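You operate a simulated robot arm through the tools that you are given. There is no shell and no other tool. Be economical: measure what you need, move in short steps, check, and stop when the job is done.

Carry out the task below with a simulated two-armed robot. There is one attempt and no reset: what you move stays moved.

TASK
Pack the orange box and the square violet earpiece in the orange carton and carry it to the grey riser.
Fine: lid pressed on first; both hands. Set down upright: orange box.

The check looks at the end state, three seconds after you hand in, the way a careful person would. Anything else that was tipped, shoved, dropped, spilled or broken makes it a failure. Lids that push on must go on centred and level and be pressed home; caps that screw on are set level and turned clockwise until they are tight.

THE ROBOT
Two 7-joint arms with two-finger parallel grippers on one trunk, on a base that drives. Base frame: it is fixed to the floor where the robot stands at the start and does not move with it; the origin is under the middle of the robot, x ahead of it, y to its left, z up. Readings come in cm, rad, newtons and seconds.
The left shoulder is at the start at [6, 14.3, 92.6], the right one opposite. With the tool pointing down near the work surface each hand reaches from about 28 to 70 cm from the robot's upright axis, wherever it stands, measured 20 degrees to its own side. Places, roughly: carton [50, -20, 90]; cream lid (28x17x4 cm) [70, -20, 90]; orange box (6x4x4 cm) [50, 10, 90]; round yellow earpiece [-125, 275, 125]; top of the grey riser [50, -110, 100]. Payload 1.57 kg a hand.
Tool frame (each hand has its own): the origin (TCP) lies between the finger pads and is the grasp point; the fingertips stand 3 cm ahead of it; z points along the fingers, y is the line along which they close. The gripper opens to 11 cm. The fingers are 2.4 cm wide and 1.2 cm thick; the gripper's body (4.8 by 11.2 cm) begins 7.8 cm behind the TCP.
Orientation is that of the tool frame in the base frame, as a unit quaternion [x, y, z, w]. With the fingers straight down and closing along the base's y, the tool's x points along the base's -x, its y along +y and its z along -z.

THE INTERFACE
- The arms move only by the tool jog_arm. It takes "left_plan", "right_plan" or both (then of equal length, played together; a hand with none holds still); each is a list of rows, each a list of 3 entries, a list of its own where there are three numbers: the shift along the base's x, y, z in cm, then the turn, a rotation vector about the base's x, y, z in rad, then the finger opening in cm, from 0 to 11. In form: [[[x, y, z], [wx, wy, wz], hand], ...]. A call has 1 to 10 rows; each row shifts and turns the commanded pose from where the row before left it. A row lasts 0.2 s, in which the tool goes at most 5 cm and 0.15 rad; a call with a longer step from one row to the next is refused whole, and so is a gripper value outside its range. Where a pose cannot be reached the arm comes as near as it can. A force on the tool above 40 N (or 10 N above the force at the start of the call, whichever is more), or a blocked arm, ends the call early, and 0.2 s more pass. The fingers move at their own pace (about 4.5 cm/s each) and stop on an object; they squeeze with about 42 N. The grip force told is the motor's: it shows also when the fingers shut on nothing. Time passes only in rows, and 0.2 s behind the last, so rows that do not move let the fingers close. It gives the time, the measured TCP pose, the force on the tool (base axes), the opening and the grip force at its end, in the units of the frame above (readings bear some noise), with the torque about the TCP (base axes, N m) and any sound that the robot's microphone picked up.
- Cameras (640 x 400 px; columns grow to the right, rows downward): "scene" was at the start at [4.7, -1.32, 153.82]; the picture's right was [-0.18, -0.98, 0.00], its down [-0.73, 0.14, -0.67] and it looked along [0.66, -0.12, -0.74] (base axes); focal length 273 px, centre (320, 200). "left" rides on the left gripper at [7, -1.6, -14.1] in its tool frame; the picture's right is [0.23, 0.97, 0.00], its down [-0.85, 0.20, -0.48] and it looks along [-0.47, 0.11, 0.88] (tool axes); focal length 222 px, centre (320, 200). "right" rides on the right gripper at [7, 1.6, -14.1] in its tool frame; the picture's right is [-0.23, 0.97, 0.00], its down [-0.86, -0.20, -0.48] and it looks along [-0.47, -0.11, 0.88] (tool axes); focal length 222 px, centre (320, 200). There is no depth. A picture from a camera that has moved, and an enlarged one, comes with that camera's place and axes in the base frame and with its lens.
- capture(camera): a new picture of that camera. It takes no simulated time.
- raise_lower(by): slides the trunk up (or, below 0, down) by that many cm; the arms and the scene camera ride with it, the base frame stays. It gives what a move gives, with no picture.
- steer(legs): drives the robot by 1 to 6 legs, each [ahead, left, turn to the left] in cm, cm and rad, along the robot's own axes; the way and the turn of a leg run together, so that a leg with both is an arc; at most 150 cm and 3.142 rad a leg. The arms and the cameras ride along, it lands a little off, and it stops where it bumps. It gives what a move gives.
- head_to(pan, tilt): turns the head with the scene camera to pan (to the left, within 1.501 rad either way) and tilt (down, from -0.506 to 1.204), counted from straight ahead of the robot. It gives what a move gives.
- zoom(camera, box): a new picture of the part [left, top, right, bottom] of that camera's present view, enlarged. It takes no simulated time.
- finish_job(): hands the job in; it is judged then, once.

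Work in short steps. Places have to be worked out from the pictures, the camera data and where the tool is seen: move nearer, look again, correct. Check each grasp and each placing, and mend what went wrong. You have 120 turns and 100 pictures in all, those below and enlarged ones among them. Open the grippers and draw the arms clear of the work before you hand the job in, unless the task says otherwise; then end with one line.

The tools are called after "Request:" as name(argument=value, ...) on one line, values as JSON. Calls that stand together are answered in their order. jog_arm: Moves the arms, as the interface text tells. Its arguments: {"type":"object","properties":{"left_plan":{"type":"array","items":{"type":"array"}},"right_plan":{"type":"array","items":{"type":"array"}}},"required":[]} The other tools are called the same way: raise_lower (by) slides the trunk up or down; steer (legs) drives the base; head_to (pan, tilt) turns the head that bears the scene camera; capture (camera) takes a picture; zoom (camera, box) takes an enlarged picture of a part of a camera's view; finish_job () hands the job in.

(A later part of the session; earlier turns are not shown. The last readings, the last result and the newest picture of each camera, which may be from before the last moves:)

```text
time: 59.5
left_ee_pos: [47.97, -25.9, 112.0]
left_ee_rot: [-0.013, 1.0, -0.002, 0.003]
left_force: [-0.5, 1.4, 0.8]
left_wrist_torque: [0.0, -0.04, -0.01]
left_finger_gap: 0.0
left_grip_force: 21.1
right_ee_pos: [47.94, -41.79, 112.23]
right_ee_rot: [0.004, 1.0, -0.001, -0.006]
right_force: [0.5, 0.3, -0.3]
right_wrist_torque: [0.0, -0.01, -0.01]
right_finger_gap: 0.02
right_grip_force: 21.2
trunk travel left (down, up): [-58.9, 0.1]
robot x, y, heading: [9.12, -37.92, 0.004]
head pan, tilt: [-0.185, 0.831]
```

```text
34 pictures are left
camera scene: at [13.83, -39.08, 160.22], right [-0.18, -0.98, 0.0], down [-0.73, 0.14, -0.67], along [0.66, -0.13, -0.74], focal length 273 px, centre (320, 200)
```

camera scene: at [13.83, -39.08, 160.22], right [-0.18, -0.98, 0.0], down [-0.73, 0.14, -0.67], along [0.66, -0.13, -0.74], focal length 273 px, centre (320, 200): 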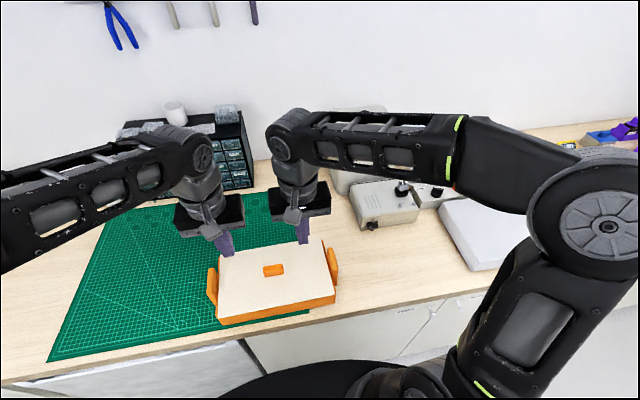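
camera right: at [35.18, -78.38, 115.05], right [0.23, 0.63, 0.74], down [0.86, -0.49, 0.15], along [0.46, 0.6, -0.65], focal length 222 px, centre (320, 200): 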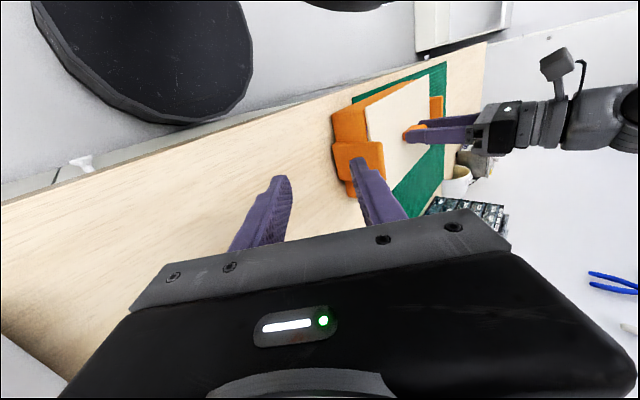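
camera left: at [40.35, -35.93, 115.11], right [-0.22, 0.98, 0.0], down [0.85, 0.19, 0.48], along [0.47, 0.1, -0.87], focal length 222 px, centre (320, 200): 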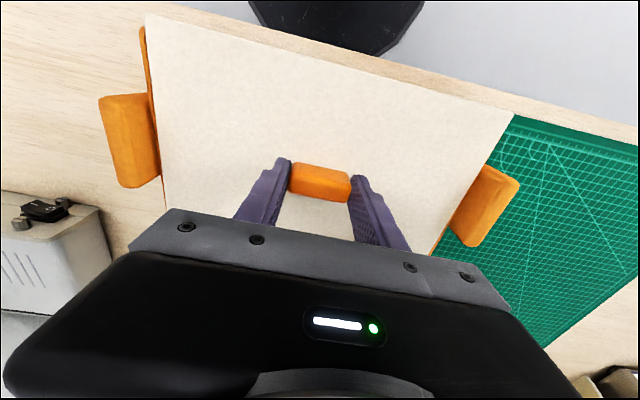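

Both closed hands are over the plate, and I'll lower them together.

Request:
jog_arm(left_plan=[[[0, 0, -4], [0, 0, 0], 0], [[0, 0, -4], [0, 0, 0], 0], [[0, 0, -2.9], [0, 0, 0], 0], [[0, 0, -0.4], [0, 0, 0], 0], [[0, 0, -0.2], [0, 0, 0], 0], [[0, 0, -0.2], [0, 0, 0], 0], [[0, 0, -0.2], [0, 0, 0], 0], [[0, 0, -0.2], [0, 0, 0], 0]], right_plan=[[[0, 0, -4], [0, 0, 0], 0], [[0, 0, -4], [0, 0, 0], 0], [[0, 0, -3.1], [0, 0, 0], 0], [[0, 0, -0.4], [0, 0, 0], 0], [[0, 0, -0.2], [0, 0, 0], 0], [[0, 0, -0.2], [0, 0, 0], 0], [[0, 0, -0.2], [0, 0, 0], 0], [[0, 0, -0.2], [0, 0, 0], 0]])

```text
time: 61.3
left_ee_pos: [48.0, -25.99, 99.99]
left_ee_rot: [-0.013, 1.0, -0.002, 0.003]
left_force: [-0.9, 0.1, 4.6]
left_wrist_torque: [0.0, 0.07, -0.02]
left_finger_gap: 0.0
left_grip_force: 21.8
right_ee_pos: [47.79, -41.91, 100.04]
right_ee_rot: [0.003, 1.0, 0.0, -0.005]
right_force: [0.6, -0.2, -0.8]
right_wrist_torque: [0.0, -0.02, 0.01]
right_finger_gap: 0.01
right_grip_force: 20.8
trunk travel left (down, up): [-58.9, 0.1]
robot x, y, heading: [8.86, -37.64, 0.007]
head pan, tilt: [-0.185, 0.831]
```

The left hand touches at plate top ≈ 97.0 and the right has just reached it. I'll press both down in fine steps.

Request:
jog_arm(left_plan=[[[0, 0, 0], [0, 0, 0], 0], [[0, 0, -0.1], [0, 0, 0], 0], [[0, 0, -0.1], [0, 0, 0], 0], [[0, 0, -0.1], [0, 0, 0], 0], [[0, 0, -0.1], [0, 0, 0], 0], [[0, 0, -0.1], [0, 0, 0], 0], [[0, 0, -0.1], [0, 0, 0], 0], [[0, 0, -0.1], [0, 0, 0], 0]], right_plan=[[[0, 0, -0.1], [0, 0, 0], 0], [[0, 0, -0.1], [0, 0, 0], 0], [[0, 0, -0.1], [0, 0, 0], 0], [[0, 0, -0.1], [0, 0, 0], 0], [[0, 0, -0.1], [0, 0, 0], 0], [[0, 0, -0.1], [0, 0, 0], 0], [[0, 0, -0.1], [0, 0, 0], 0], [[0, 0, -0.1], [0, 0, 0], 0]])

```text
time: 62.5
left_ee_pos: [48.07, -25.93, 99.86]
left_ee_rot: [-0.013, 1.0, -0.002, 0.009]
left_force: [-4.9, 4.4, 22.1]
left_wrist_torque: [0.13, 0.41, -0.07]
left_finger_gap: 0.02
left_grip_force: 20.9
right_ee_pos: [47.73, -42.0, 99.93]
right_ee_rot: [0.003, 1.0, 0.0, 0.0]
right_force: [-3.7, -4.3, 16.6]
right_wrist_torque: [-0.13, 0.15, 0.09]
right_finger_gap: 0.0
right_grip_force: 21.7
trunk travel left (down, up): [-58.9, 0.1]
robot x, y, heading: [8.81, -37.83, -0.003]
head pan, tilt: [-0.185, 0.831]
stopped in row 6 (left hand): the force on the tool passed its limit (the readings are from after the stop); the commanded pose is now the measured one
```

No click yet. I'll press further from this preload.

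Request:
jog_arm(left_plan=[[[0, 0, -0.15], [0, 0, 0], 0], [[0, 0, -0.1], [0, 0, 0], 0], [[0, 0, -0.1], [0, 0, 0], 0], [[0, 0, -0.1], [0, 0, 0], 0], [[0, 0, -0.1], [0, 0, 0], 0], [[0, 0, 0], [0, 0, 0], 0]], right_plan=[[[0, 0, -0.2], [0, 0, 0], 0], [[0, 0, -0.1], [0, 0, 0], 0], [[0, 0, -0.1], [0, 0, 0], 0], [[0, 0, -0.1], [0, 0, 0], 0], [[0, 0, -0.1], [0, 0, 0], 0], [[0, 0, 0], [0, 0, 0], 0]])

```text
time: 62.9
left_ee_pos: [48.04, -25.94, 99.99]
left_ee_rot: [-0.014, 1.0, 0.0, 0.009]
left_force: [-7.6, 4.1, 21.7]
left_wrist_torque: [0.13, 0.47, -0.02]
left_finger_gap: 0.02
left_grip_force: 20.9
right_ee_pos: [47.62, -41.9, 99.91]
right_ee_rot: [0.003, 1.0, 0.0, 0.002]
right_force: [-5.4, -3.6, 15.8]
right_wrist_torque: [-0.12, 0.27, 0.01]
right_finger_gap: 0.02
right_grip_force: 21.6
trunk travel left (down, up): [-58.9, 0.1]
robot x, y, heading: [8.95, -37.93, 0.001]
head pan, tilt: [-0.185, 0.831]
stopped in row 2 (left hand): the force on the tool passed its limit (the readings are from after the stop); the commanded pose is now the measured one
```

The plate top stays at 97.0 under about 80 N. As a test, I'll re-grip the knob and pull up gently to see whether the lid is held. The right hand rises and backs off.

Request:
jog_arm(left_plan=[[[0, 0, 3], [0, 0, 0], 0], [[0, 0, 4], [0, 0, 0], 4], [[0, -4, 2], [0, 0, 0], 8], [[0, -4.1, 0], [0, 0, 0], 8], [[0, 0, -4], [0, 0, 0], 8], [[0, 0, -3.8], [0, 0, 0], 8], [[0, 0, 0], [0, 0, 0], 1], [[0, 0, 0], [0, 0, 0], 1], [[0, 0, 0], [0, 0, 0], 1], [[0, 0, 0], [0, 0, 0], 1]], right_plan=[[[0, 0, 4], [0, 0, 0], 0], [[0, -4, 2.9], [0, 0, 0], 0], [[0, -4.5, 2], [0, 0, 0], 0], [[0, -4.5, 2], [0, 0, 0], 0], [[0, -4.5, 0], [0, 0, 0], 0], [[0, 0, 0], [0, 0, 0], 3], [[0, 0, 0], [0, 0, 0], 6], [[0, 0, 0], [0, 0, 0], 8], [[0, 0, 0], [0, 0, 0], 8], [[0, 0, 0], [0, 0, 0], 8]])

Request:
zoom(camera="scene", box=[195, 205, 365, 325])

```text
time: 65.1
left_ee_pos: [48.18, -34.03, 100.79]
left_ee_rot: [-0.013, 1.0, 0.0, 0.007]
left_force: [-1.2, -0.8, -0.1]
left_wrist_torque: [0.03, -0.01, -0.01]
left_finger_gap: 4.93
left_grip_force: 33.0
right_ee_pos: [48.31, -59.38, 110.69]
right_ee_rot: [0.003, 1.0, 0.0, 0.0]
right_force: [0.6, 0.5, -0.4]
right_wrist_torque: [0.0, 0.0, 0.0]
right_finger_gap: 7.99
right_grip_force: 0.1
trunk travel left (down, up): [-58.9, 0.1]
robot x, y, heading: [9.05, -37.93, -0.002]
head pan, tilt: [-0.185, 0.831]
```

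```text
3.33 times, centred on (280, 265) of scene
camera zoom: at [13.72, -39.21, 160.22], right [-0.18, -0.98, 0.0], down [-0.73, 0.14, -0.67], along [0.66, -0.12, -0.74], focal length 910 px, centre (453, -17)
```

zoom: 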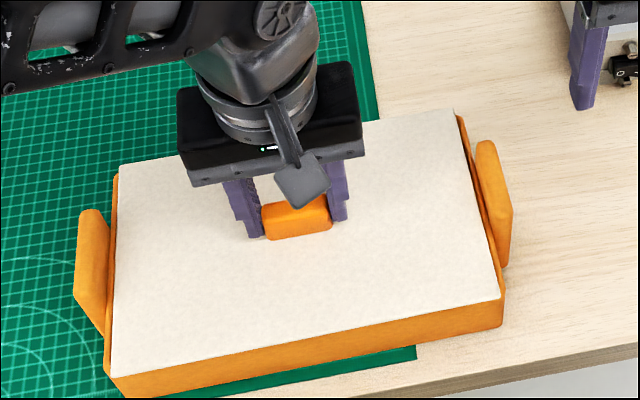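

Request:
jog_arm(left_plan=[[[0, 0, 0.15], [0, 0, 0], 1], [[0, 0, 0.15], [0, 0, 0], 1], [[0, 0, 0.1], [0, 0, 0], 1], [[0, 0, 0], [0, 0, 0], 1]])

Request:
zoom(camera="scene", box=[195, 205, 365, 325])

```text
time: 66.1
left_ee_pos: [48.33, -33.94, 101.31]
left_ee_rot: [-0.013, 1.0, -0.001, 0.007]
left_force: [-0.2, -0.1, -0.8]
left_wrist_torque: [0.05, -0.01, 0.01]
left_finger_gap: 4.89
left_grip_force: 42.0
right_ee_pos: [48.35, -59.32, 110.59]
right_ee_rot: [0.002, 1.0, -0.001, 0.001]
right_force: [0.0, 0.0, -0.4]
right_wrist_torque: [0.02, -0.04, -0.04]
right_finger_gap: 7.99
right_grip_force: 0.1
trunk travel left (down, up): [-58.9, 0.1]
robot x, y, heading: [8.73, -38.03, 0.0]
head pan, tilt: [-0.185, 0.831]
```

```text
3.33 times, centred on (280, 265) of scene
camera zoom: at [13.75, -39.19, 160.22], right [-0.18, -0.98, 0.0], down [-0.73, 0.14, -0.67], along [0.66, -0.12, -0.74], focal length 910 px, centre (453, -17)
```

zoom: 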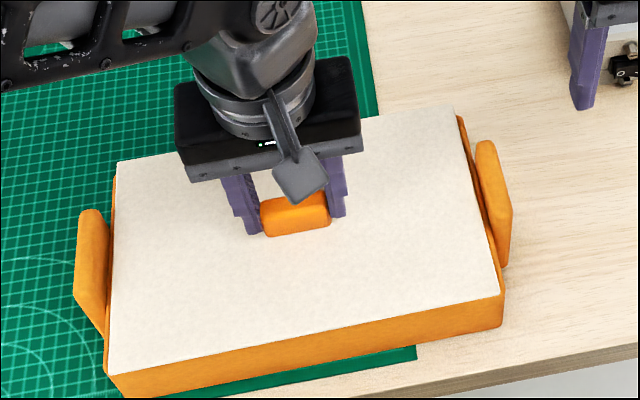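

The lid lifts freely, so it isn't engaged. I'll raise it high and use the tilted right camera to look at its underside for a plug or lip.

Request:
jog_arm(left_plan=[[[0, 0, 3], [0, 0, 0], 1], [[0, 0, 4], [0, 0, 0], 1], [[0, 0, 4], [0, 0, 0], 1], [[0, 0, 4], [0, 0, 0], 1], [[0, 0, 4], [0, 0, 0], 1], [[0, 0, 4], [0, 0, 0], 1], [[0, 0, 2], [0, 0, 0], 1], [[0, 0, 0], [0, 0, 0], 1]], right_plan=[[[-1, -1.5, -1], [0.1445, 0, 0], 8], [[-1, -1.5, -1], [0.1445, 0, 0], 8], [[-1, -1.5, -1], [0.1445, 0, 0], 8], [[-1, -1.5, -1], [0.1445, 0, 0], 8], [[-1, -1.5, -1], [0.1445, 0, 0], 5], [[-1, -1.5, -1], [0.1445, 0, 0], 5], [[0, 0, 0], [0, 0, 0], 5], [[0, 0, 0], [0, 0, 0], 5]])

Request:
capture(camera="right")

```text
time: 67.9
left_ee_pos: [48.06, -33.98, 117.94]
left_ee_rot: [-0.013, 1.0, 0.0, 0.006]
left_force: [0.5, 0.0, -2.0]
left_wrist_torque: [-0.01, 0.0, 0.0]
left_finger_gap: 4.89
left_grip_force: 41.6
left hand out of reach, approached as far as the arm can: row 5, 6, 7
right_ee_pos: [42.15, -68.32, 104.45]
right_ee_rot: [0.002, 0.907, 0.422, -0.001]
right_force: [-0.1, 0.7, -0.3]
right_wrist_torque: [0.03, 0.02, 0.0]
right_finger_gap: 5.02
right_grip_force: 0.0
trunk travel left (down, up): [-58.9, 0.1]
robot x, y, heading: [8.86, -37.96, -0.002]
head pan, tilt: [-0.185, 0.831]
```

```text
31 pictures are left
camera right: at [35.04, -77.96, 114.93], right [0.23, 0.63, 0.74], down [0.85, -0.5, 0.15], along [0.47, 0.6, -0.65], focal length 222 px, centre (320, 200)
```

right: 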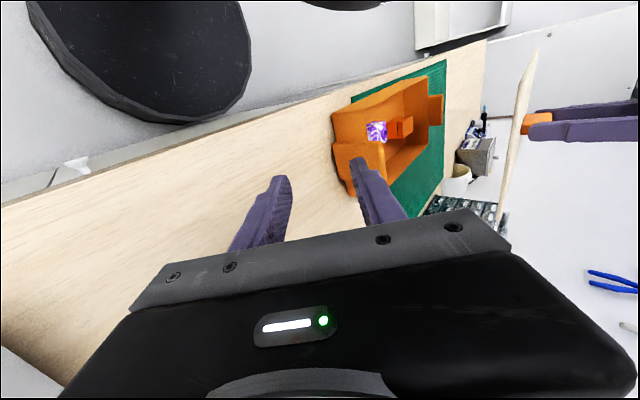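

Request:
zoom(camera="right", box=[480, 40, 600, 235])

Request:
zoom(camera="right", box=[325, 65, 455, 200])

```text
2.05 times, centred on (540, 138) of right
camera zoom: at [35.04, -77.96, 114.93], right [0.23, 0.63, 0.74], down [0.85, -0.5, 0.15], along [0.47, 0.6, -0.65], focal length 456 px, centre (-131, 328)
```

zoom: 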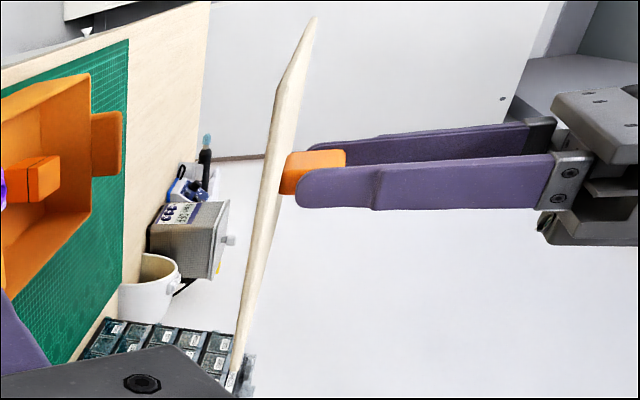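

```text
2.96 times, centred on (390, 132) of right
camera zoom: at [35.04, -77.96, 114.93], right [0.23, 0.63, 0.74], down [0.85, -0.5, 0.15], along [0.47, 0.6, -0.65], focal length 658 px, centre (113, 400)
```

zoom: 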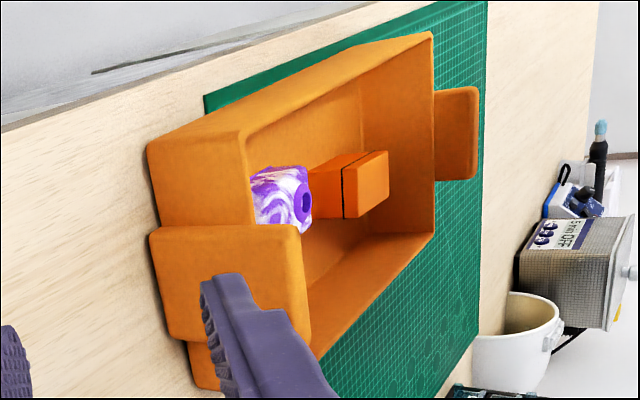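

Edge-on, the lid looks like a flat plate about half a cm thick. I'll roll the lid a little so its underside faces the right camera, to see whether there's a lip.

Request:
jog_arm(left_plan=[[[0, 0, 0], [-0.15, 0, 0], 1], [[0, 0, 0], [-0.15, 0, 0], 1], [[0, 0, 0], [-0.15, 0, 0], 1], [[0, 0, 0], [0, 0, 0], 1]])

Request:
zoom(camera="right", box=[460, 20, 620, 235])

```text
time: 68.9
left_ee_pos: [48.26, -33.85, 117.81]
left_ee_rot: [-0.015, 0.974, -0.224, 0.004]
left_force: [0.6, -0.5, -1.0]
left_wrist_torque: [0.03, -0.02, 0.03]
left_finger_gap: 4.89
left_grip_force: 42.7
right_ee_pos: [42.17, -68.41, 104.53]
right_ee_rot: [0.003, 0.907, 0.42, -0.002]
right_force: [-0.1, -0.2, -0.5]
right_wrist_torque: [0.0, 0.0, 0.01]
right_finger_gap: 5.0
right_grip_force: 0.1
trunk travel left (down, up): [-58.9, 0.1]
robot x, y, heading: [9.24, -37.6, 0.001]
head pan, tilt: [-0.185, 0.831]
```

```text
1.86 times, centred on (540, 128) of right
camera zoom: at [35.03, -77.97, 114.93], right [0.23, 0.63, 0.74], down [0.85, -0.5, 0.15], along [0.47, 0.6, -0.65], focal length 413 px, centre (-89, 335)
```

zoom: 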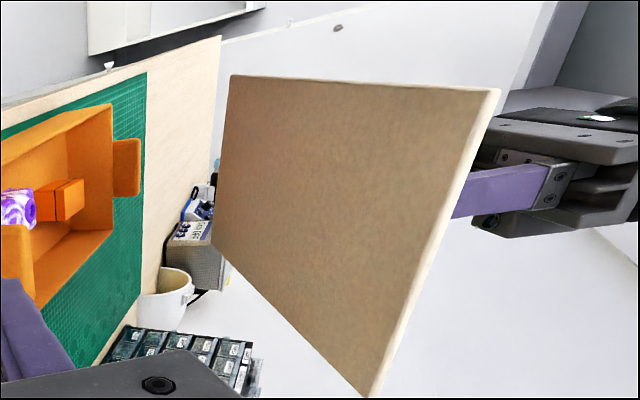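

The underside is flat, so this is a plain plate lid that sits on the rim. I'll roll it back level and lower it centred at (47.75, −33.9).

Request:
jog_arm(left_plan=[[[0, 0, 0], [0.15, 0.006, 0], 1], [[0, 0, 0], [0.15, 0.006, 0], 1], [[0, 0, 0], [0.15, 0, 0], 1], [[0, 0, -4], [0, 0, 0], 1], [[0, 0, -4], [0, 0, 0], 1], [[0, 0, -4], [0, 0, 0], 1], [[0, 0, 0], [0, 0, 0], 1], [[0, 0, 0], [0, 0, 0], 1]])

```text
time: 70.7
left_ee_pos: [48.26, -33.96, 105.47]
left_ee_rot: [-0.015, 1.0, 0.0, 0.001]
left_force: [0.1, 0.3, -0.7]
left_wrist_torque: [0.04, 0.0, -0.01]
left_finger_gap: 4.9
left_grip_force: 42.1
right_ee_pos: [42.22, -68.31, 104.52]
right_ee_rot: [0.002, 0.907, 0.421, -0.001]
right_force: [-0.9, -0.4, -0.3]
right_wrist_torque: [0.03, -0.02, 0.03]
right_finger_gap: 5.03
right_grip_force: 0.1
trunk travel left (down, up): [-58.9, 0.1]
robot x, y, heading: [9.05, -37.9, -0.0]
head pan, tilt: [-0.185, 0.831]
```

I'll correct x by −0.4 and lower to touch.

Request:
jog_arm(left_plan=[[[-0.4, 0, -1], [0, 0, -0.005], 1], [[0, 0, -2], [0, 0, 0], 1], [[0, 0, -1], [0, 0, 0], 1], [[0, 0, -0.2], [0, 0, 0], 1], [[0, 0, -0.15], [0, 0, 0], 1], [[0, 0, -0.15], [0, 0, 0], 1], [[0, 0, -0.1], [0, 0, 0], 1], [[0, 0, 0], [0, 0, 0], 1]])

Request:
zoom(camera="scene", box=[195, 205, 365, 325])

```text
time: 72.5
left_ee_pos: [47.93, -33.8, 101.3]
left_ee_rot: [-0.012, 1.0, -0.001, 0.002]
left_force: [-0.1, 0.0, 0.1]
left_wrist_torque: [0.02, 0.03, 0.03]
left_finger_gap: 4.88
left_grip_force: 42.0
right_ee_pos: [42.21, -68.21, 104.52]
right_ee_rot: [0.002, 0.908, 0.42, -0.002]
right_force: [0.4, -0.2, 0.4]
right_wrist_torque: [0.01, -0.01, 0.0]
right_finger_gap: 5.03
right_grip_force: 0.0
trunk travel left (down, up): [-58.9, 0.1]
robot x, y, heading: [8.97, -37.78, 0.001]
head pan, tilt: [-0.185, 0.831]
```

```text
3.33 times, centred on (280, 265) of scene
camera zoom: at [13.75, -39.19, 160.22], right [-0.18, -0.98, 0.0], down [-0.73, 0.14, -0.67], along [0.66, -0.12, -0.74], focal length 910 px, centre (453, -17)
```

zoom: 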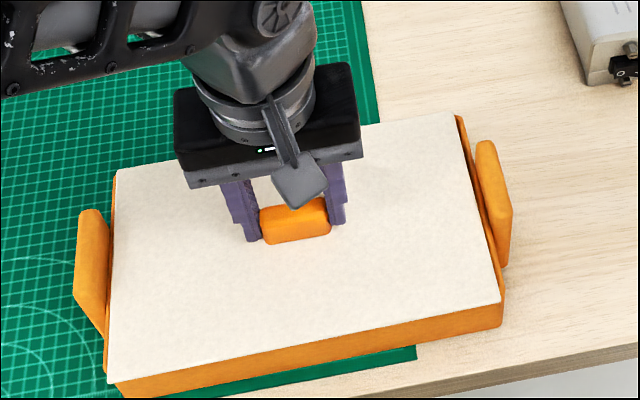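

Now about 0.2 cm above the rim and near-centred. I'll nudge (+0.1, −0.1), lower to contact and press lightly.

Request:
jog_arm(left_plan=[[[0.1, -0.1, 0], [0, 0, 0], 1], [[0, 0, -0.15], [0, 0, 0], 1], [[0, 0, -0.1], [0, 0, 0], 1], [[0, 0, -0.1], [0, 0, 0], 1], [[0, 0, -0.1], [0, 0, 0], 1], [[0, 0, 0], [0, 0, 0], 1]])

```text
time: 73.9
left_ee_pos: [48.03, -33.89, 100.88]
left_ee_rot: [-0.013, 1.0, -0.002, 0.003]
left_force: [0.4, 2.8, 14.0]
left_wrist_torque: [0.2, -1.29, -0.14]
left_finger_gap: 4.9
left_grip_force: 41.8
right_ee_pos: [42.02, -68.22, 104.67]
right_ee_rot: [0.002, 0.907, 0.42, -0.001]
right_force: [-0.5, -0.5, -0.1]
right_wrist_torque: [0.02, -0.02, -0.02]
right_finger_gap: 5.01
right_grip_force: 0.0
trunk travel left (down, up): [-58.9, 0.1]
robot x, y, heading: [8.82, -37.71, 0.004]
head pan, tilt: [-0.185, 0.831]
```

Contact is made at 14 N. I'll release the knob, rise, and bring both closed hands to press the plate evenly.

Request:
jog_arm(left_plan=[[[0, 0, 0.05], [0, 0, 0], 8], [[0, 0, 0], [0, 0, 0], 8], [[0, 0, 0], [0, 0, 0], 8], [[0, 0, 3], [0, 0, 0], 8], [[0, 0, 4], [0, 0, 0], 8], [[0, 2, 3], [0, 0, 0], 4], [[0, 3, 0], [0, 0, 0], 0], [[0, 3, 0], [0, 0, 0], 0], [[0, 0, 0], [0, 0, 0], 0], [[0, 0, 0], [0, 0, 0], 0]], right_plan=[[[0, 0, 2], [-0.1445, 0, 0], 3], [[0, 1, 2], [-0.1445, 0, 0], 0], [[0, 2, 2], [-0.1445, 0, 0], 0], [[0, 3, 1], [-0.1445, 0, 0], 0], [[0, 3, 0], [-0.1445, 0, 0], 0], [[0, 3, 0], [-0.1445, 0, 0], 0], [[1.4, 3.7, 0], [0, 0, 0], 0], [[1.4, 3.7, 0], [0, 0, 0], 0], [[1.4, 3.7, 0], [0, 0, 0], 0], [[1.4, 3.2, 0], [0, 0, 0], 0]])

Request:
jog_arm(left_plan=[[[0, 0, -4], [0, 0, 0], 0], [[0, 0, -3], [0, 0, 0], 0], [[0, 0, -2.3], [0, 0, 0], 0], [[0, 0, -0.4], [0, 0, 0], 0], [[0, 0, -0.3], [0, 0, 0], 0], [[0, 0, -0.2], [0, 0, 0], 0], [[0, 0, -0.2], [0, 0, 0], 0], [[0, 0, -0.2], [0, 0, 0], 0], [[0, 0, -0.2], [0, 0, 0], 0], [[0, 0, -0.2], [0, 0, 0], 0]], right_plan=[[[0, 0, -4], [0, 0, 0], 0], [[0, 0, -4], [0, 0, 0], 0], [[0, 0, -2.6], [0, 0, 0], 0], [[0, 0, -0.4], [0, 0, 0], 0], [[0, 0, -0.3], [0, 0, 0], 0], [[0, 0, -0.2], [0, 0, 0], 0], [[0, 0, -0.2], [0, 0, 0], 0], [[0, 0, -0.2], [0, 0, 0], 0], [[0, 0, -0.2], [0, 0, 0], 0], [[0, 0, -0.2], [0, 0, 0], 0]])

```text
time: 76.1
left_ee_pos: [48.06, -25.87, 110.81]
left_ee_rot: [-0.012, 1.0, -0.001, 0.003]
left_force: [0.1, 0.4, 0.0]
left_wrist_torque: [-0.05, 0.03, 0.0]
left_finger_gap: 0.0
left_grip_force: 13.7
right_ee_pos: [47.82, -41.81, 111.57]
right_ee_rot: [0.003, 1.0, 0.0, 0.0]
right_force: [-1.0, 0.6, -0.2]
right_wrist_torque: [-0.01, 0.03, 0.0]
right_finger_gap: 0.01
right_grip_force: 21.2
trunk travel left (down, up): [-58.9, 0.1]
robot x, y, heading: [9.14, -37.61, 0.001]
head pan, tilt: [-0.185, 0.831]
```

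```text
time: 78.2
left_ee_pos: [47.74, -25.98, 99.99]
left_ee_rot: [-0.012, 1.0, -0.001, 0.002]
left_force: [1.0, 0.0, 1.4]
left_wrist_torque: [0.01, -0.01, -0.03]
left_finger_gap: 0.02
left_grip_force: 21.3
right_ee_pos: [47.75, -41.99, 99.89]
right_ee_rot: [0.002, 1.0, 0.002, 0.003]
right_force: [-6.2, -5.0, 21.0]
right_wrist_torque: [-0.13, 0.34, 0.09]
right_finger_gap: 0.0
right_grip_force: 21.6
trunk travel left (down, up): [-58.9, 0.1]
robot x, y, heading: [8.85, -37.98, -0.001]
head pan, tilt: [-0.185, 0.831]
stopped in row 10 (right hand): the force on the tool passed its limit (the readings are from after the stop); the commanded pose is now the measured one
```

The right side has been pressed to about 40 N. I'll press the left side too.

Request:
jog_arm(left_plan=[[[0, 0, -0.2], [0, 0, 0], 0], [[0, 0, -0.15], [0, 0, 0], 0], [[0, 0, -0.15], [0, 0, 0], 0], [[0, 0, -0.15], [0, 0, 0], 0], [[0, 0, -0.15], [0, 0, 0], 0], [[0, 0, 0], [0, 0, 0], 0]])

Request:
zoom(camera="scene", box=[195, 205, 365, 325])

```text
time: 78.8
left_ee_pos: [47.8, -25.95, 99.96]
left_ee_rot: [-0.012, 1.0, -0.001, 0.005]
left_force: [-6.6, 2.0, 19.6]
left_wrist_torque: [0.07, 0.41, -0.06]
left_finger_gap: 0.02
left_grip_force: 21.6
right_ee_pos: [47.68, -42.09, 100.12]
right_ee_rot: [0.002, 1.0, 0.001, 0.005]
right_force: [-3.2, -3.6, 15.1]
right_wrist_torque: [-0.13, 0.27, 0.05]
right_finger_gap: 0.02
right_grip_force: 21.0
trunk travel left (down, up): [-58.9, 0.1]
robot x, y, heading: [8.91, -37.85, -0.003]
head pan, tilt: [-0.185, 0.831]
stopped in row 2 (left hand): the force on the tool passed its limit (the readings are from after the stop); the commanded pose is now the measured one
```

```text
3.33 times, centred on (280, 265) of scene
camera zoom: at [13.33, -39.24, 160.24], right [-0.18, -0.98, 0.0], down [-0.72, 0.14, -0.68], along [0.66, -0.12, -0.74], focal length 910 px, centre (453, -17)
```

zoom: 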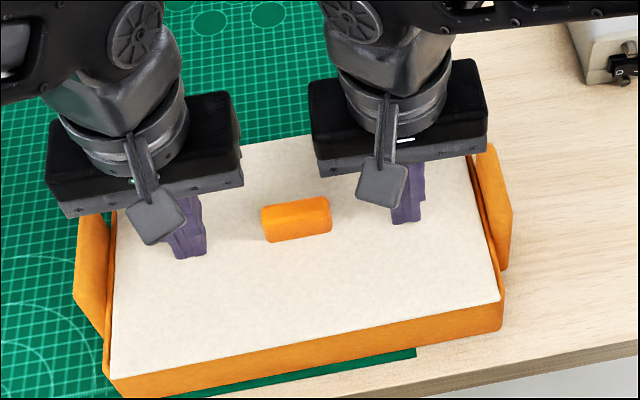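

The lid is on, level and centred, with no more travel. The handles appear to rise to z ≈ 99.3 just outside the end walls. I'll raise both hands, move them over the handles and look with the wrist cameras.

Request:
jog_arm(left_plan=[[[0, 0, 3], [0, 0, 0], 0], [[0, 0, 4], [0, 0, 0], 0], [[0, 2, 4], [0, 0, 0], 3], [[0, 2.5, 0], [0, 0, 0], 6], [[0, 2.4, 0], [0, 0, 0], 6], [[0, 0, 0], [0, 0, 0], 6]], right_plan=[[[0, 0, 3], [0, 0, 0], 0], [[0, 0, 4], [0, 0, 0], 0], [[0, -2, 4], [0, 0, 0], 3], [[0, -2.5, 0], [0, 0, 0], 6], [[0, -2.5, 0], [0, 0, 0], 6], [[0, 0, 0], [0, 0, 0], 6]])

Request:
capture(camera="left")

Request:
capture(camera="right")

```text
time: 80.2
left_ee_pos: [48.29, -19.4, 110.75]
left_ee_rot: [-0.012, 1.0, 0.0, 0.003]
left_force: [-0.1, -0.4, 0.0]
left_wrist_torque: [-0.01, 0.02, -0.01]
left_finger_gap: 6.0
left_grip_force: 0.0
right_ee_pos: [47.65, -48.67, 110.87]
right_ee_rot: [0.003, 1.0, 0.002, 0.004]
right_force: [0.8, -0.4, 0.2]
right_wrist_torque: [-0.01, 0.01, 0.0]
right_finger_gap: 6.01
right_grip_force: 0.1
trunk travel left (down, up): [-58.9, 0.1]
robot x, y, heading: [9.07, -38.4, -0.0]
head pan, tilt: [-0.185, 0.831]
```

```text
25 pictures are left
camera left: at [41.16, -21.1, 124.75], right [-0.25, 0.97, 0.0], down [0.85, 0.22, 0.48], along [0.47, 0.12, -0.88], focal length 222 px, centre (320, 200)
```

left: 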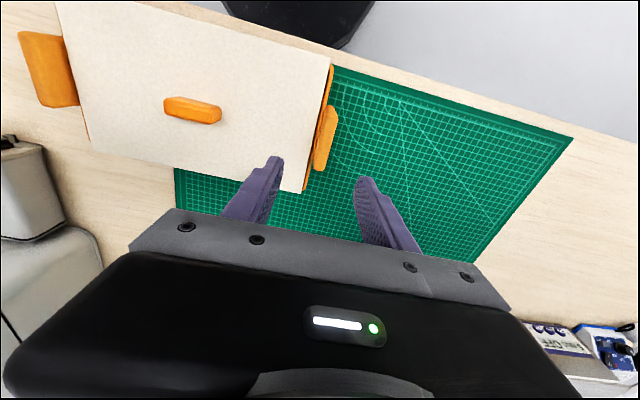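

```text
24 pictures are left
camera right: at [40.43, -47.08, 124.95], right [0.23, 0.97, 0.0], down [0.85, -0.21, 0.48], along [0.47, -0.11, -0.88], focal length 222 px, centre (320, 200)
```

right: 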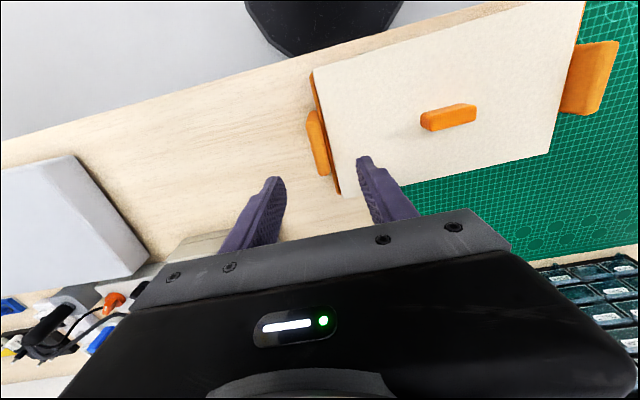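

I'll zoom on each handle for exact thickness and position.

Request:
zoom(camera="left", box=[270, 60, 370, 200])

Request:
zoom(camera="right", box=[280, 60, 380, 200])

```text
2.86 times, centred on (320, 130) of left
camera zoom: at [41.16, -21.1, 124.75], right [-0.25, 0.97, 0.0], down [0.85, 0.22, 0.48], along [0.47, 0.12, -0.88], focal length 635 px, centre (320, 400)
```

zoom: 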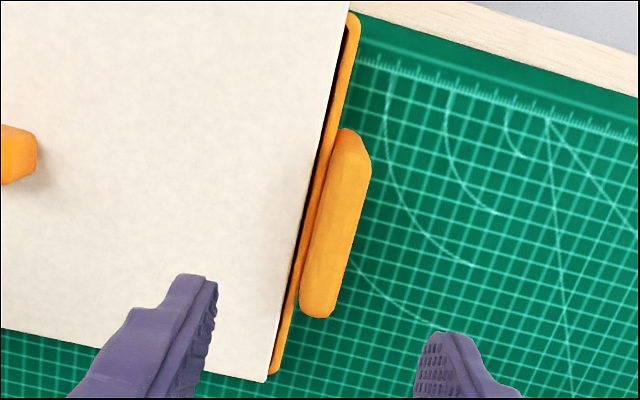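

```text
2.86 times, centred on (330, 130) of right
camera zoom: at [40.43, -47.08, 124.95], right [0.23, 0.97, 0.0], down [0.85, -0.21, 0.48], along [0.47, -0.11, -0.88], focal length 635 px, centre (291, 400)
```

zoom: 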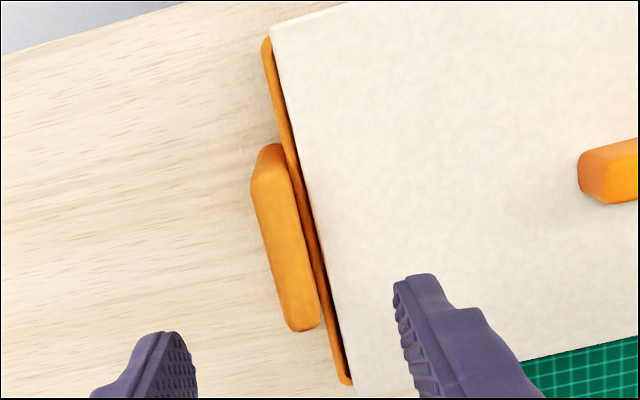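

Each handle is a plate about 1.2 cm thick: the left centred at (47.1, −18.9), the right at (46.9, −48.75), both topping out near z 99. I'll straddle them with the tips just above the lid plane.

Request:
jog_arm(left_plan=[[[-1.0, 0.5, 0], [0, 0, 0], 6], [[0, 0, -4], [0, 0, 0], 6], [[0, 0, -4], [0, 0, 0], 6], [[0, 0, -1.6], [0, 0, 0], 6], [[0, 0, 0], [0, 0, 0], 6], [[0, 0, 0], [0, 0, 0], 6]], right_plan=[[[-0.8, -0.1, 0], [0, 0, 0], 6], [[0, 0, -4], [0, 0, 0], 6], [[0, 0, -4], [0, 0, 0], 6], [[0, 0, -1.7], [0, 0, 0], 6], [[0, 0, 0], [0, 0, 0], 6], [[0, 0, 0], [0, 0, 0], 6]])

Request:
zoom(camera="left", box=[240, 60, 410, 230])

Request:
zoom(camera="right", box=[230, 60, 400, 230])

```text
time: 81.6
left_ee_pos: [46.86, -18.51, 101.25]
left_ee_rot: [-0.012, 1.0, 0.0, 0.004]
left_force: [1.0, -0.5, 0.1]
left_wrist_torque: [0.0, -0.01, 0.0]
left_finger_gap: 6.01
left_grip_force: 0.1
right_ee_pos: [46.98, -49.04, 100.84]
right_ee_rot: [0.003, 1.0, 0.002, 0.004]
right_force: [0.1, 0.7, 0.4]
right_wrist_torque: [0.02, 0.01, 0.04]
right_finger_gap: 6.0
right_grip_force: 0.0
trunk travel left (down, up): [-58.9, 0.1]
robot x, y, heading: [8.89, -38.0, -0.0]
head pan, tilt: [-0.185, 0.831]
```

```text
2.35 times, centred on (325, 145) of left
camera zoom: at [39.81, -20.33, 115.33], right [-0.25, 0.97, 0.0], down [0.85, 0.22, 0.48], along [0.47, 0.12, -0.88], focal length 523 px, centre (308, 329)
```

zoom: 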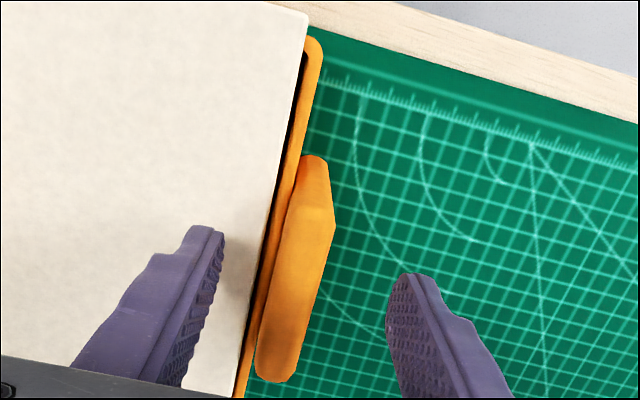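

```text
2.35 times, centred on (315, 145) of right
camera zoom: at [39.69, -47.38, 115.06], right [0.23, 0.97, 0.0], down [0.85, -0.21, 0.48], along [0.47, -0.11, -0.87], focal length 523 px, centre (332, 329)
```

zoom: 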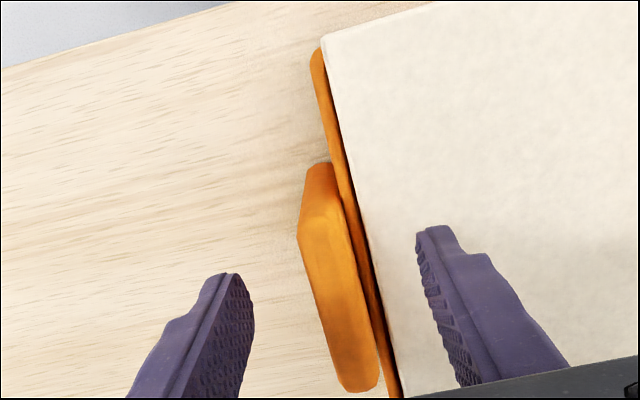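

The fingers straddle both handles. I'll make small centring fixes, lower to z ≈ 100.45 and close both.

Request:
jog_arm(left_plan=[[[0, -0.3, -0.4], [0, 0, 0], 6], [[0, 0, -0.35], [0, 0, 0], 6], [[0, 0, 0], [0, 0, 0], 3], [[0, 0, 0], [0, 0, 0], 0.5], [[0, 0, 0], [0, 0, 0], 0.5], [[0, 0, 0], [0, 0, 0], 0.5], [[0, 0, 0], [0, 0, 0], 0.5]], right_plan=[[[-0.1, 0.3, -0.3], [0, 0, 0], 6], [[0, 0, -0.2], [0, 0, 0], 6], [[0, 0, 0], [0, 0, 0], 3], [[0, 0, 0], [0, 0, 0], 0.5], [[0, 0, 0], [0, 0, 0], 0.5], [[0, 0, 0], [0, 0, 0], 0.5], [[0, 0, 0], [0, 0, 0], 0.5]])

Request:
capture(camera="scene")

```text
time: 83.2
left_ee_pos: [47.0, -18.89, 100.43]
left_ee_rot: [-0.011, 1.0, 0.0, 0.003]
left_force: [-0.4, 15.6, -0.3]
left_wrist_torque: [0.32, -0.03, -0.7]
left_finger_gap: 1.59
left_grip_force: 31.2
right_ee_pos: [46.87, -48.83, 100.43]
right_ee_rot: [0.003, 1.0, 0.0, 0.003]
right_force: [0.9, -17.3, 3.4]
right_wrist_torque: [-0.38, -0.01, 0.68]
right_finger_gap: 1.57
right_grip_force: 31.1
trunk travel left (down, up): [-58.9, 0.1]
robot x, y, heading: [8.72, -37.62, -0.003]
head pan, tilt: [-0.185, 0.831]
```

```text
19 pictures are left
camera scene: at [13.73, -39.22, 160.22], right [-0.18, -0.98, 0.0], down [-0.73, 0.14, -0.67], along [0.66, -0.12, -0.74], focal length 273 px, centre (320, 200)
```

scene: 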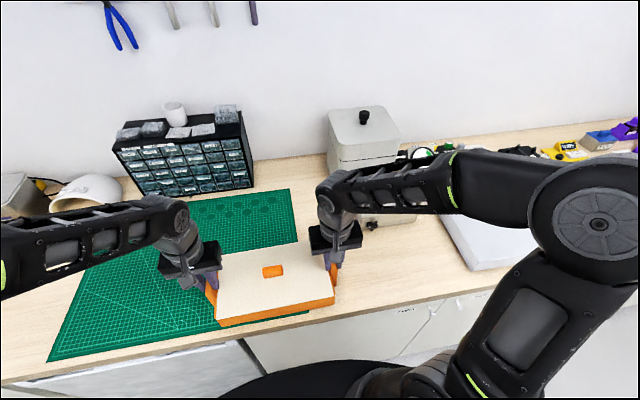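

Both handles are gripped at 1.6 cm, with some opposing side load. I'll relax that by 0.15 cm each and make a 1 cm test lift.

Request:
jog_arm(left_plan=[[[0, 0.15, 0], [0, 0, 0], 0.5], [[0, 0, 0.3], [0, 0, 0], 0.5], [[0, 0, 0.4], [0, 0, 0], 0.5], [[0, 0, 0.4], [0, 0, 0], 0.5], [[0, 0, 0], [0, 0, 0], 0.5]], right_plan=[[[0, -0.15, 0], [0, 0, 0], 0.5], [[0, 0, 0.3], [0, 0, 0], 0.5], [[0, 0, 0.4], [0, 0, 0], 0.5], [[0, 0, 0.4], [0, 0, 0], 0.5], [[0, 0, 0], [0, 0, 0], 0.5]])

Request:
zoom(camera="scene", box=[180, 200, 370, 335])

```text
time: 84.4
left_ee_pos: [47.09, -18.78, 101.6]
left_ee_rot: [-0.012, 1.0, -0.003, 0.005]
left_force: [-0.1, -15.4, -1.4]
left_wrist_torque: [-0.25, -0.25, -0.74]
left_finger_gap: 1.58
left_grip_force: 31.4
right_ee_pos: [46.99, -48.84, 101.83]
right_ee_rot: [0.003, 1.0, 0.002, 0.005]
right_force: [-0.5, 14.9, -2.1]
right_wrist_torque: [0.03, 0.26, 0.6]
right_finger_gap: 1.58
right_grip_force: 30.9
trunk travel left (down, up): [-58.9, 0.1]
robot x, y, heading: [9.07, -37.87, -0.002]
head pan, tilt: [-0.185, 0.831]
```

```text
2.96 times, centred on (275, 268) of scene
camera zoom: at [13.78, -39.18, 160.22], right [-0.18, -0.98, 0.0], down [-0.73, 0.14, -0.67], along [0.66, -0.12, -0.74], focal length 809 px, centre (453, 0)
```

zoom: 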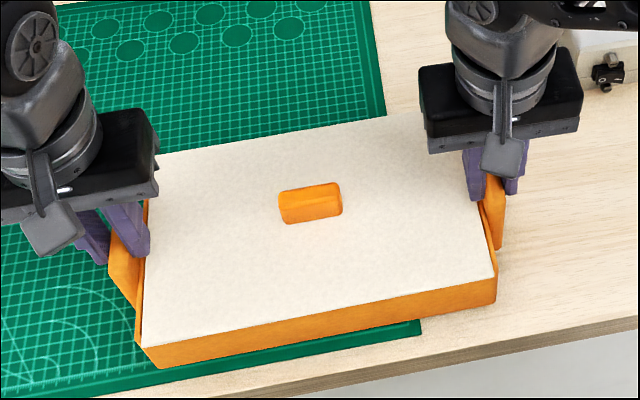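

The carton hangs level with the lid in place. I'll relieve the slight outward tension and lift another 12 cm, in sync.

Request:
jog_arm(left_plan=[[[0, -0.07, 0.5], [0, 0, 0], 0.5], [[0, 0, 1], [0, 0, 0], 0.5], [[0, 0, 1.5], [0, 0, 0], 0.5], [[0, 0, 1.5], [0, 0, 0], 0.5], [[0, 0, 1.5], [0, 0, 0], 0.5], [[0, 0, 1.5], [0, 0, 0], 0.5], [[0, 0, 1.5], [0, 0, 0], 0.5], [[0, 0, 1.5], [0, 0, 0], 0.5], [[0, 0, 1], [0, 0, 0], 0.5], [[0, 0, 0.5], [0, 0, 0], 0.5]], right_plan=[[[0, 0.07, 0.5], [0, 0, 0], 0.5], [[0, 0, 1], [0, 0, 0], 0.5], [[0, 0, 1.5], [0, 0, 0], 0.5], [[0, 0, 1.5], [0, 0, 0], 0.5], [[0, 0, 1.5], [0, 0, 0], 0.5], [[0, 0, 1.5], [0, 0, 0], 0.5], [[0, 0, 1.5], [0, 0, 0], 0.5], [[0, 0, 1.5], [0, 0, 0], 0.5], [[0, 0, 1], [0, 0, 0], 0.5], [[0, 0, 0.5], [0, 0, 0], 0.5]])

Request:
head_to(pan=-0.6, tilt=0.75)

Request:
capture(camera="scene")

```text
time: 86.6
left_ee_pos: [47.07, -18.8, 113.6]
left_ee_rot: [-0.012, 1.0, -0.001, 0.004]
left_force: [-0.1, 3.3, -1.6]
left_wrist_torque: [0.1, 0.13, -0.77]
left_finger_gap: 1.58
left_grip_force: 31.2
right_ee_pos: [46.83, -48.78, 113.48]
right_ee_rot: [0.004, 1.0, 0.001, 0.003]
right_force: [1.0, -4.1, -2.6]
right_wrist_torque: [-0.21, -0.09, 0.62]
right_finger_gap: 1.58
right_grip_force: 31.8
trunk travel left (down, up): [-58.9, 0.1]
robot x, y, heading: [9.2, -37.95, -0.001]
head pan, tilt: [-0.185, 0.831]
```

```text
time: 87.5
left_ee_pos: [47.06, -18.9, 113.43]
left_ee_rot: [-0.012, 1.0, -0.001, 0.004]
left_force: [-0.4, 7.1, -2.4]
left_wrist_torque: [0.19, 0.17, -0.73]
left_finger_gap: 1.59
left_grip_force: 31.2
right_ee_pos: [46.89, -48.82, 113.6]
right_ee_rot: [0.004, 1.0, 0.001, 0.003]
right_force: [0.8, -7.5, -3.2]
right_wrist_torque: [-0.24, -0.08, 0.68]
right_finger_gap: 1.57
right_grip_force: 31.5
trunk travel left (down, up): [-58.9, 0.1]
robot x, y, heading: [9.12, -38.08, -0.001]
head pan, tilt: [-0.6, 0.75]
```

```text
17 pictures are left
camera scene: at [12.82, -42.4, 160.87], right [-0.56, -0.83, 0.0], down [-0.56, 0.39, -0.73], along [0.6, -0.41, -0.68], focal length 273 px, centre (320, 200)
```

scene: 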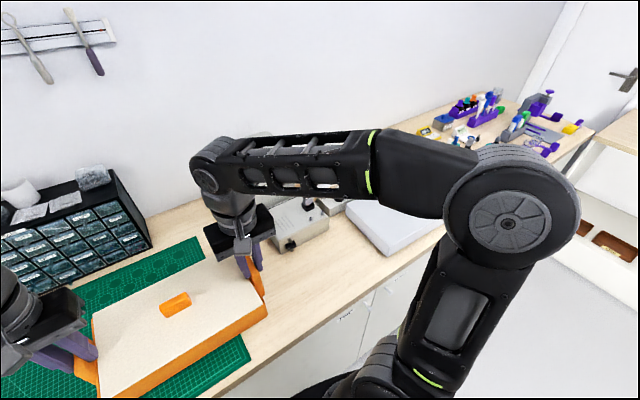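

The riser's left edge is at y ≈ −83 and it spans x ≈ 39–61. I'll back off slightly and drive right in two legs, with the carton held about 3 cm above riser height.

Request:
steer(legs=[[-3, 0, 0], [0, -30, 0]])

Request:
capture(camera="scene")

```text
time: 90.0
left_ee_pos: [43.97, -49.01, 113.56]
left_ee_rot: [-0.012, 1.0, -0.001, 0.003]
left_force: [-0.6, 13.9, -1.5]
left_wrist_torque: [0.31, 0.06, -0.72]
left_finger_gap: 1.58
left_grip_force: 31.3
right_ee_pos: [43.84, -79.08, 113.61]
right_ee_rot: [0.003, 1.0, 0.002, 0.005]
right_force: [-0.2, -14.8, -1.6]
right_wrist_torque: [-0.39, -0.04, 0.72]
right_finger_gap: 1.57
right_grip_force: 31.6
trunk travel left (down, up): [-58.9, 0.1]
robot x, y, heading: [5.87, -67.95, 0.001]
head pan, tilt: [-0.6, 0.75]
```

```text
16 pictures are left
camera scene: at [9.67, -72.62, 160.87], right [-0.57, -0.82, 0.0], down [-0.56, 0.39, -0.73], along [0.6, -0.41, -0.68], focal length 273 px, centre (320, 200)
```

scene: 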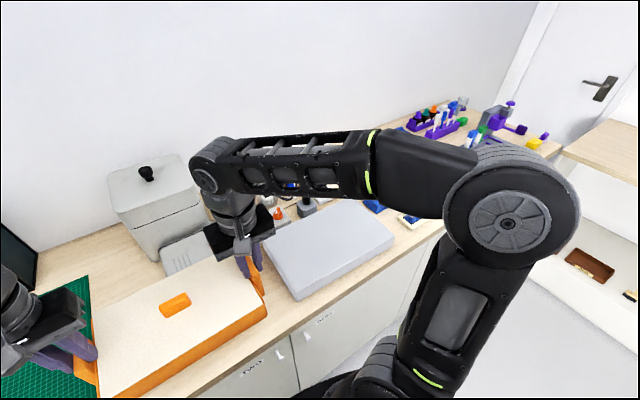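

I'll zoom in on the riser to fix its corners and height.

Request:
zoom(camera="scene", box=[240, 180, 420, 310])

```text
3.08 times, centred on (330, 245) of scene
camera zoom: at [9.67, -72.62, 160.87], right [-0.57, -0.82, 0.0], down [-0.56, 0.39, -0.73], along [0.6, -0.41, -0.68], focal length 840 px, centre (289, 62)
```

zoom: 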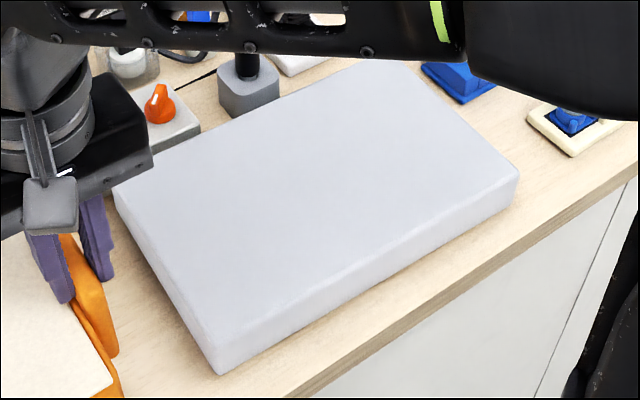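

The riser's top is at z ≈ 96.5, spanning x 41.5–61 and y −87 to −121.7, and it's empty. I'll ease the grip load and drive 40 cm right, then 3 cm forward.

Request:
jog_arm(left_plan=[[[0, 0.06, 0], [0, 0, 0], 0.5], [[0, 0, 0], [0, 0, 0], 0.5]], right_plan=[[[0, -0.06, 0], [0, 0, 0], 0.5], [[0, 0, 0], [0, 0, 0], 0.5]])

Request:
steer(legs=[[0, -20, 0], [0, -20.4, 0], [3.2, 0, 0]])

Request:
head_to(pan=-0.1, tilt=0.9)

Request:
capture(camera="scene")

```text
time: 90.6
left_ee_pos: [43.97, -49.09, 113.44]
left_ee_rot: [-0.012, 1.0, -0.002, 0.003]
left_force: [-0.3, -6.0, -1.1]
left_wrist_torque: [-0.12, 0.01, -0.84]
left_finger_gap: 1.6
left_grip_force: 31.6
right_ee_pos: [43.82, -78.94, 113.67]
right_ee_rot: [0.002, 1.0, 0.002, 0.003]
right_force: [0.2, 5.6, -3.2]
right_wrist_torque: [-0.12, 0.01, 0.65]
right_finger_gap: 1.56
right_grip_force: 31.6
trunk travel left (down, up): [-58.9, 0.1]
robot x, y, heading: [5.71, -68.07, -0.005]
head pan, tilt: [-0.6, 0.75]
```

```text
time: 93.8
left_ee_pos: [47.26, -89.54, 113.41]
left_ee_rot: [-0.01, 1.0, -0.001, 0.003]
left_force: [0.3, -21.0, -1.9]
left_wrist_torque: [-0.37, 0.1, -0.71]
left_finger_gap: 1.59
left_grip_force: 31.7
right_ee_pos: [46.86, -119.59, 113.54]
right_ee_rot: [0.007, 1.0, 0.002, 0.003]
right_force: [0.3, 21.2, -4.4]
right_wrist_torque: [0.25, 0.01, 0.69]
right_finger_gap: 1.55
right_grip_force: 31.9
trunk travel left (down, up): [-58.9, 0.1]
robot x, y, heading: [8.74, -108.05, -0.007]
head pan, tilt: [-0.6, 0.75]
```

```text
time: 94.8
left_ee_pos: [47.04, -89.56, 113.52]
left_ee_rot: [-0.009, 1.0, -0.001, 0.002]
left_force: [0.1, -1.5, -2.3]
left_wrist_torque: [0.02, 0.09, -0.78]
left_finger_gap: 1.56
left_grip_force: 31.5
right_ee_pos: [46.67, -119.5, 113.59]
right_ee_rot: [0.006, 1.0, 0.002, 0.003]
right_force: [-0.1, 1.2, -2.2]
right_wrist_torque: [-0.18, -0.02, 0.65]
right_finger_gap: 1.58
right_grip_force: 31.3
trunk travel left (down, up): [-58.9, 0.1]
robot x, y, heading: [8.87, -108.26, -0.011]
head pan, tilt: [-0.099, 0.901]
```

```text
14 pictures are left
camera scene: at [13.29, -108.99, 159.68], right [-0.11, -0.99, 0.0], down [-0.78, 0.08, -0.62], along [0.62, -0.07, -0.78], focal length 273 px, centre (320, 200)
```

scene: 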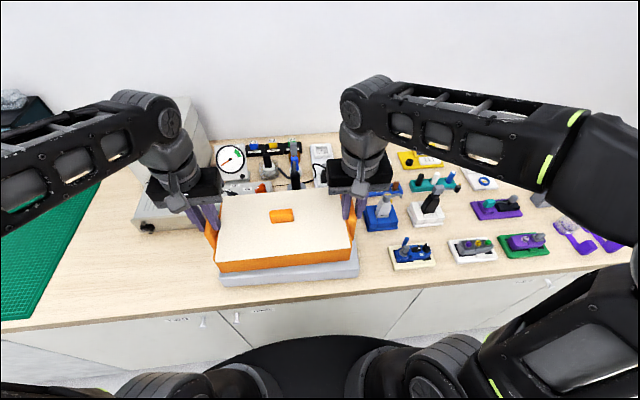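

The carton is centred over the riser in y, since the riser spans −87.5 to −121.7. It needs about 4 cm more in x, so I'll move both arms forward together and begin lowering.

Request:
jog_arm(left_plan=[[[0.8, 0, 0], [0, 0, 0], 0.5], [[1, 0, 0], [0, 0, 0], 0.5], [[1, 0, 0], [0, 0, 0], 0.5], [[1, 0, 0], [0, 0, 0], 0.5], [[0, 0, -0.8], [0, 0, 0], 0.5], [[0, 0, -0.8], [0, 0, 0], 0.5], [[0, 0, -0.8], [0, 0, 0], 0.5], [[0, 0, 0], [0, 0, 0], 0.5]], right_plan=[[[0.8, 0, 0], [0, 0, 0], 0.5], [[1, 0, 0], [0, 0, 0], 0.5], [[1, 0, 0], [0, 0, 0], 0.5], [[1, 0, 0], [0, 0, 0], 0.5], [[0, 0, -0.8], [0, 0, 0], 0.5], [[0, 0, -0.8], [0, 0, 0], 0.5], [[0, 0, -0.8], [0, 0, 0], 0.5], [[0, 0, 0], [0, 0, 0], 0.5]])

Request:
zoom(camera="scene", box=[190, 160, 390, 300])

```text
time: 96.6
left_ee_pos: [50.69, -89.53, 111.22]
left_ee_rot: [-0.009, 1.0, -0.002, 0.002]
left_force: [0.5, 0.6, -1.7]
left_wrist_torque: [0.13, 0.13, -0.77]
left_finger_gap: 1.58
left_grip_force: 32.0
right_ee_pos: [50.42, -119.52, 111.28]
right_ee_rot: [0.007, 1.0, 0.002, 0.003]
right_force: [-0.3, 0.0, -1.9]
right_wrist_torque: [-0.05, -0.12, 0.69]
right_finger_gap: 1.57
right_grip_force: 31.6
trunk travel left (down, up): [-58.9, 0.1]
robot x, y, heading: [8.95, -108.46, -0.005]
head pan, tilt: [-0.099, 0.901]
```

```text
2.86 times, centred on (290, 230) of scene
camera zoom: at [13.26, -108.98, 159.68], right [-0.11, -0.99, 0.0], down [-0.78, 0.08, -0.62], along [0.62, -0.07, -0.78], focal length 780 px, centre (406, 114)
```

zoom: 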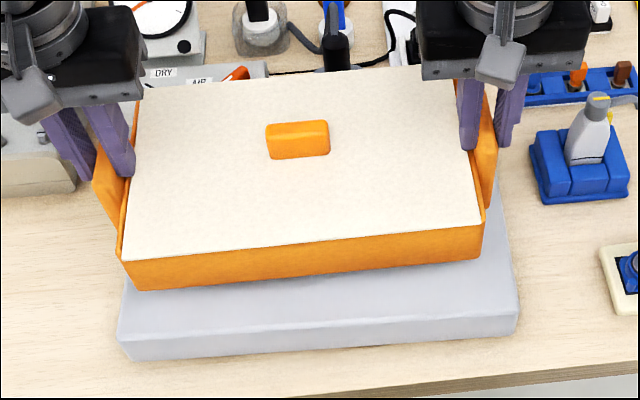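

The carton sits centred over the riser with about 2 cm margin on every side. I'll lower it in small steps.

Request:
jog_arm(left_plan=[[[0, 0, -0.6], [0, 0, 0], 0.5], [[0, 0, -0.6], [0, 0, 0], 0.5], [[0, 0, -0.6], [0, 0, 0], 0.5], [[0, 0, -0.6], [0, 0, 0], 0.5], [[0, 0, -0.5], [0, 0, 0], 0.5], [[0, 0, -0.4], [0, 0, 0], 0.5], [[0, 0, 0], [0, 0, 0], 0.5]], right_plan=[[[0, 0, -0.6], [0, 0, 0], 0.5], [[0, 0, -0.6], [0, 0, 0], 0.5], [[0, 0, -0.6], [0, 0, 0], 0.5], [[0, 0, -0.6], [0, 0, 0], 0.5], [[0, 0, -0.5], [0, 0, 0], 0.5], [[0, 0, -0.4], [0, 0, 0], 0.5], [[0, 0, 0], [0, 0, 0], 0.5]])

```text
time: 98.2
left_ee_pos: [50.9, -89.6, 107.86]
left_ee_rot: [-0.008, 1.0, -0.001, 0.003]
left_force: [-1.0, 0.1, -2.0]
left_wrist_torque: [0.07, 0.01, -0.75]
left_finger_gap: 1.56
left_grip_force: 31.1
right_ee_pos: [50.44, -119.65, 107.9]
right_ee_rot: [0.006, 1.0, 0.002, 0.003]
right_force: [-0.4, -0.4, -3.3]
right_wrist_torque: [-0.15, -0.02, 0.48]
right_finger_gap: 1.57
right_grip_force: 30.7
trunk travel left (down, up): [-58.9, 0.1]
robot x, y, heading: [9.0, -108.35, -0.005]
head pan, tilt: [-0.099, 0.901]
```

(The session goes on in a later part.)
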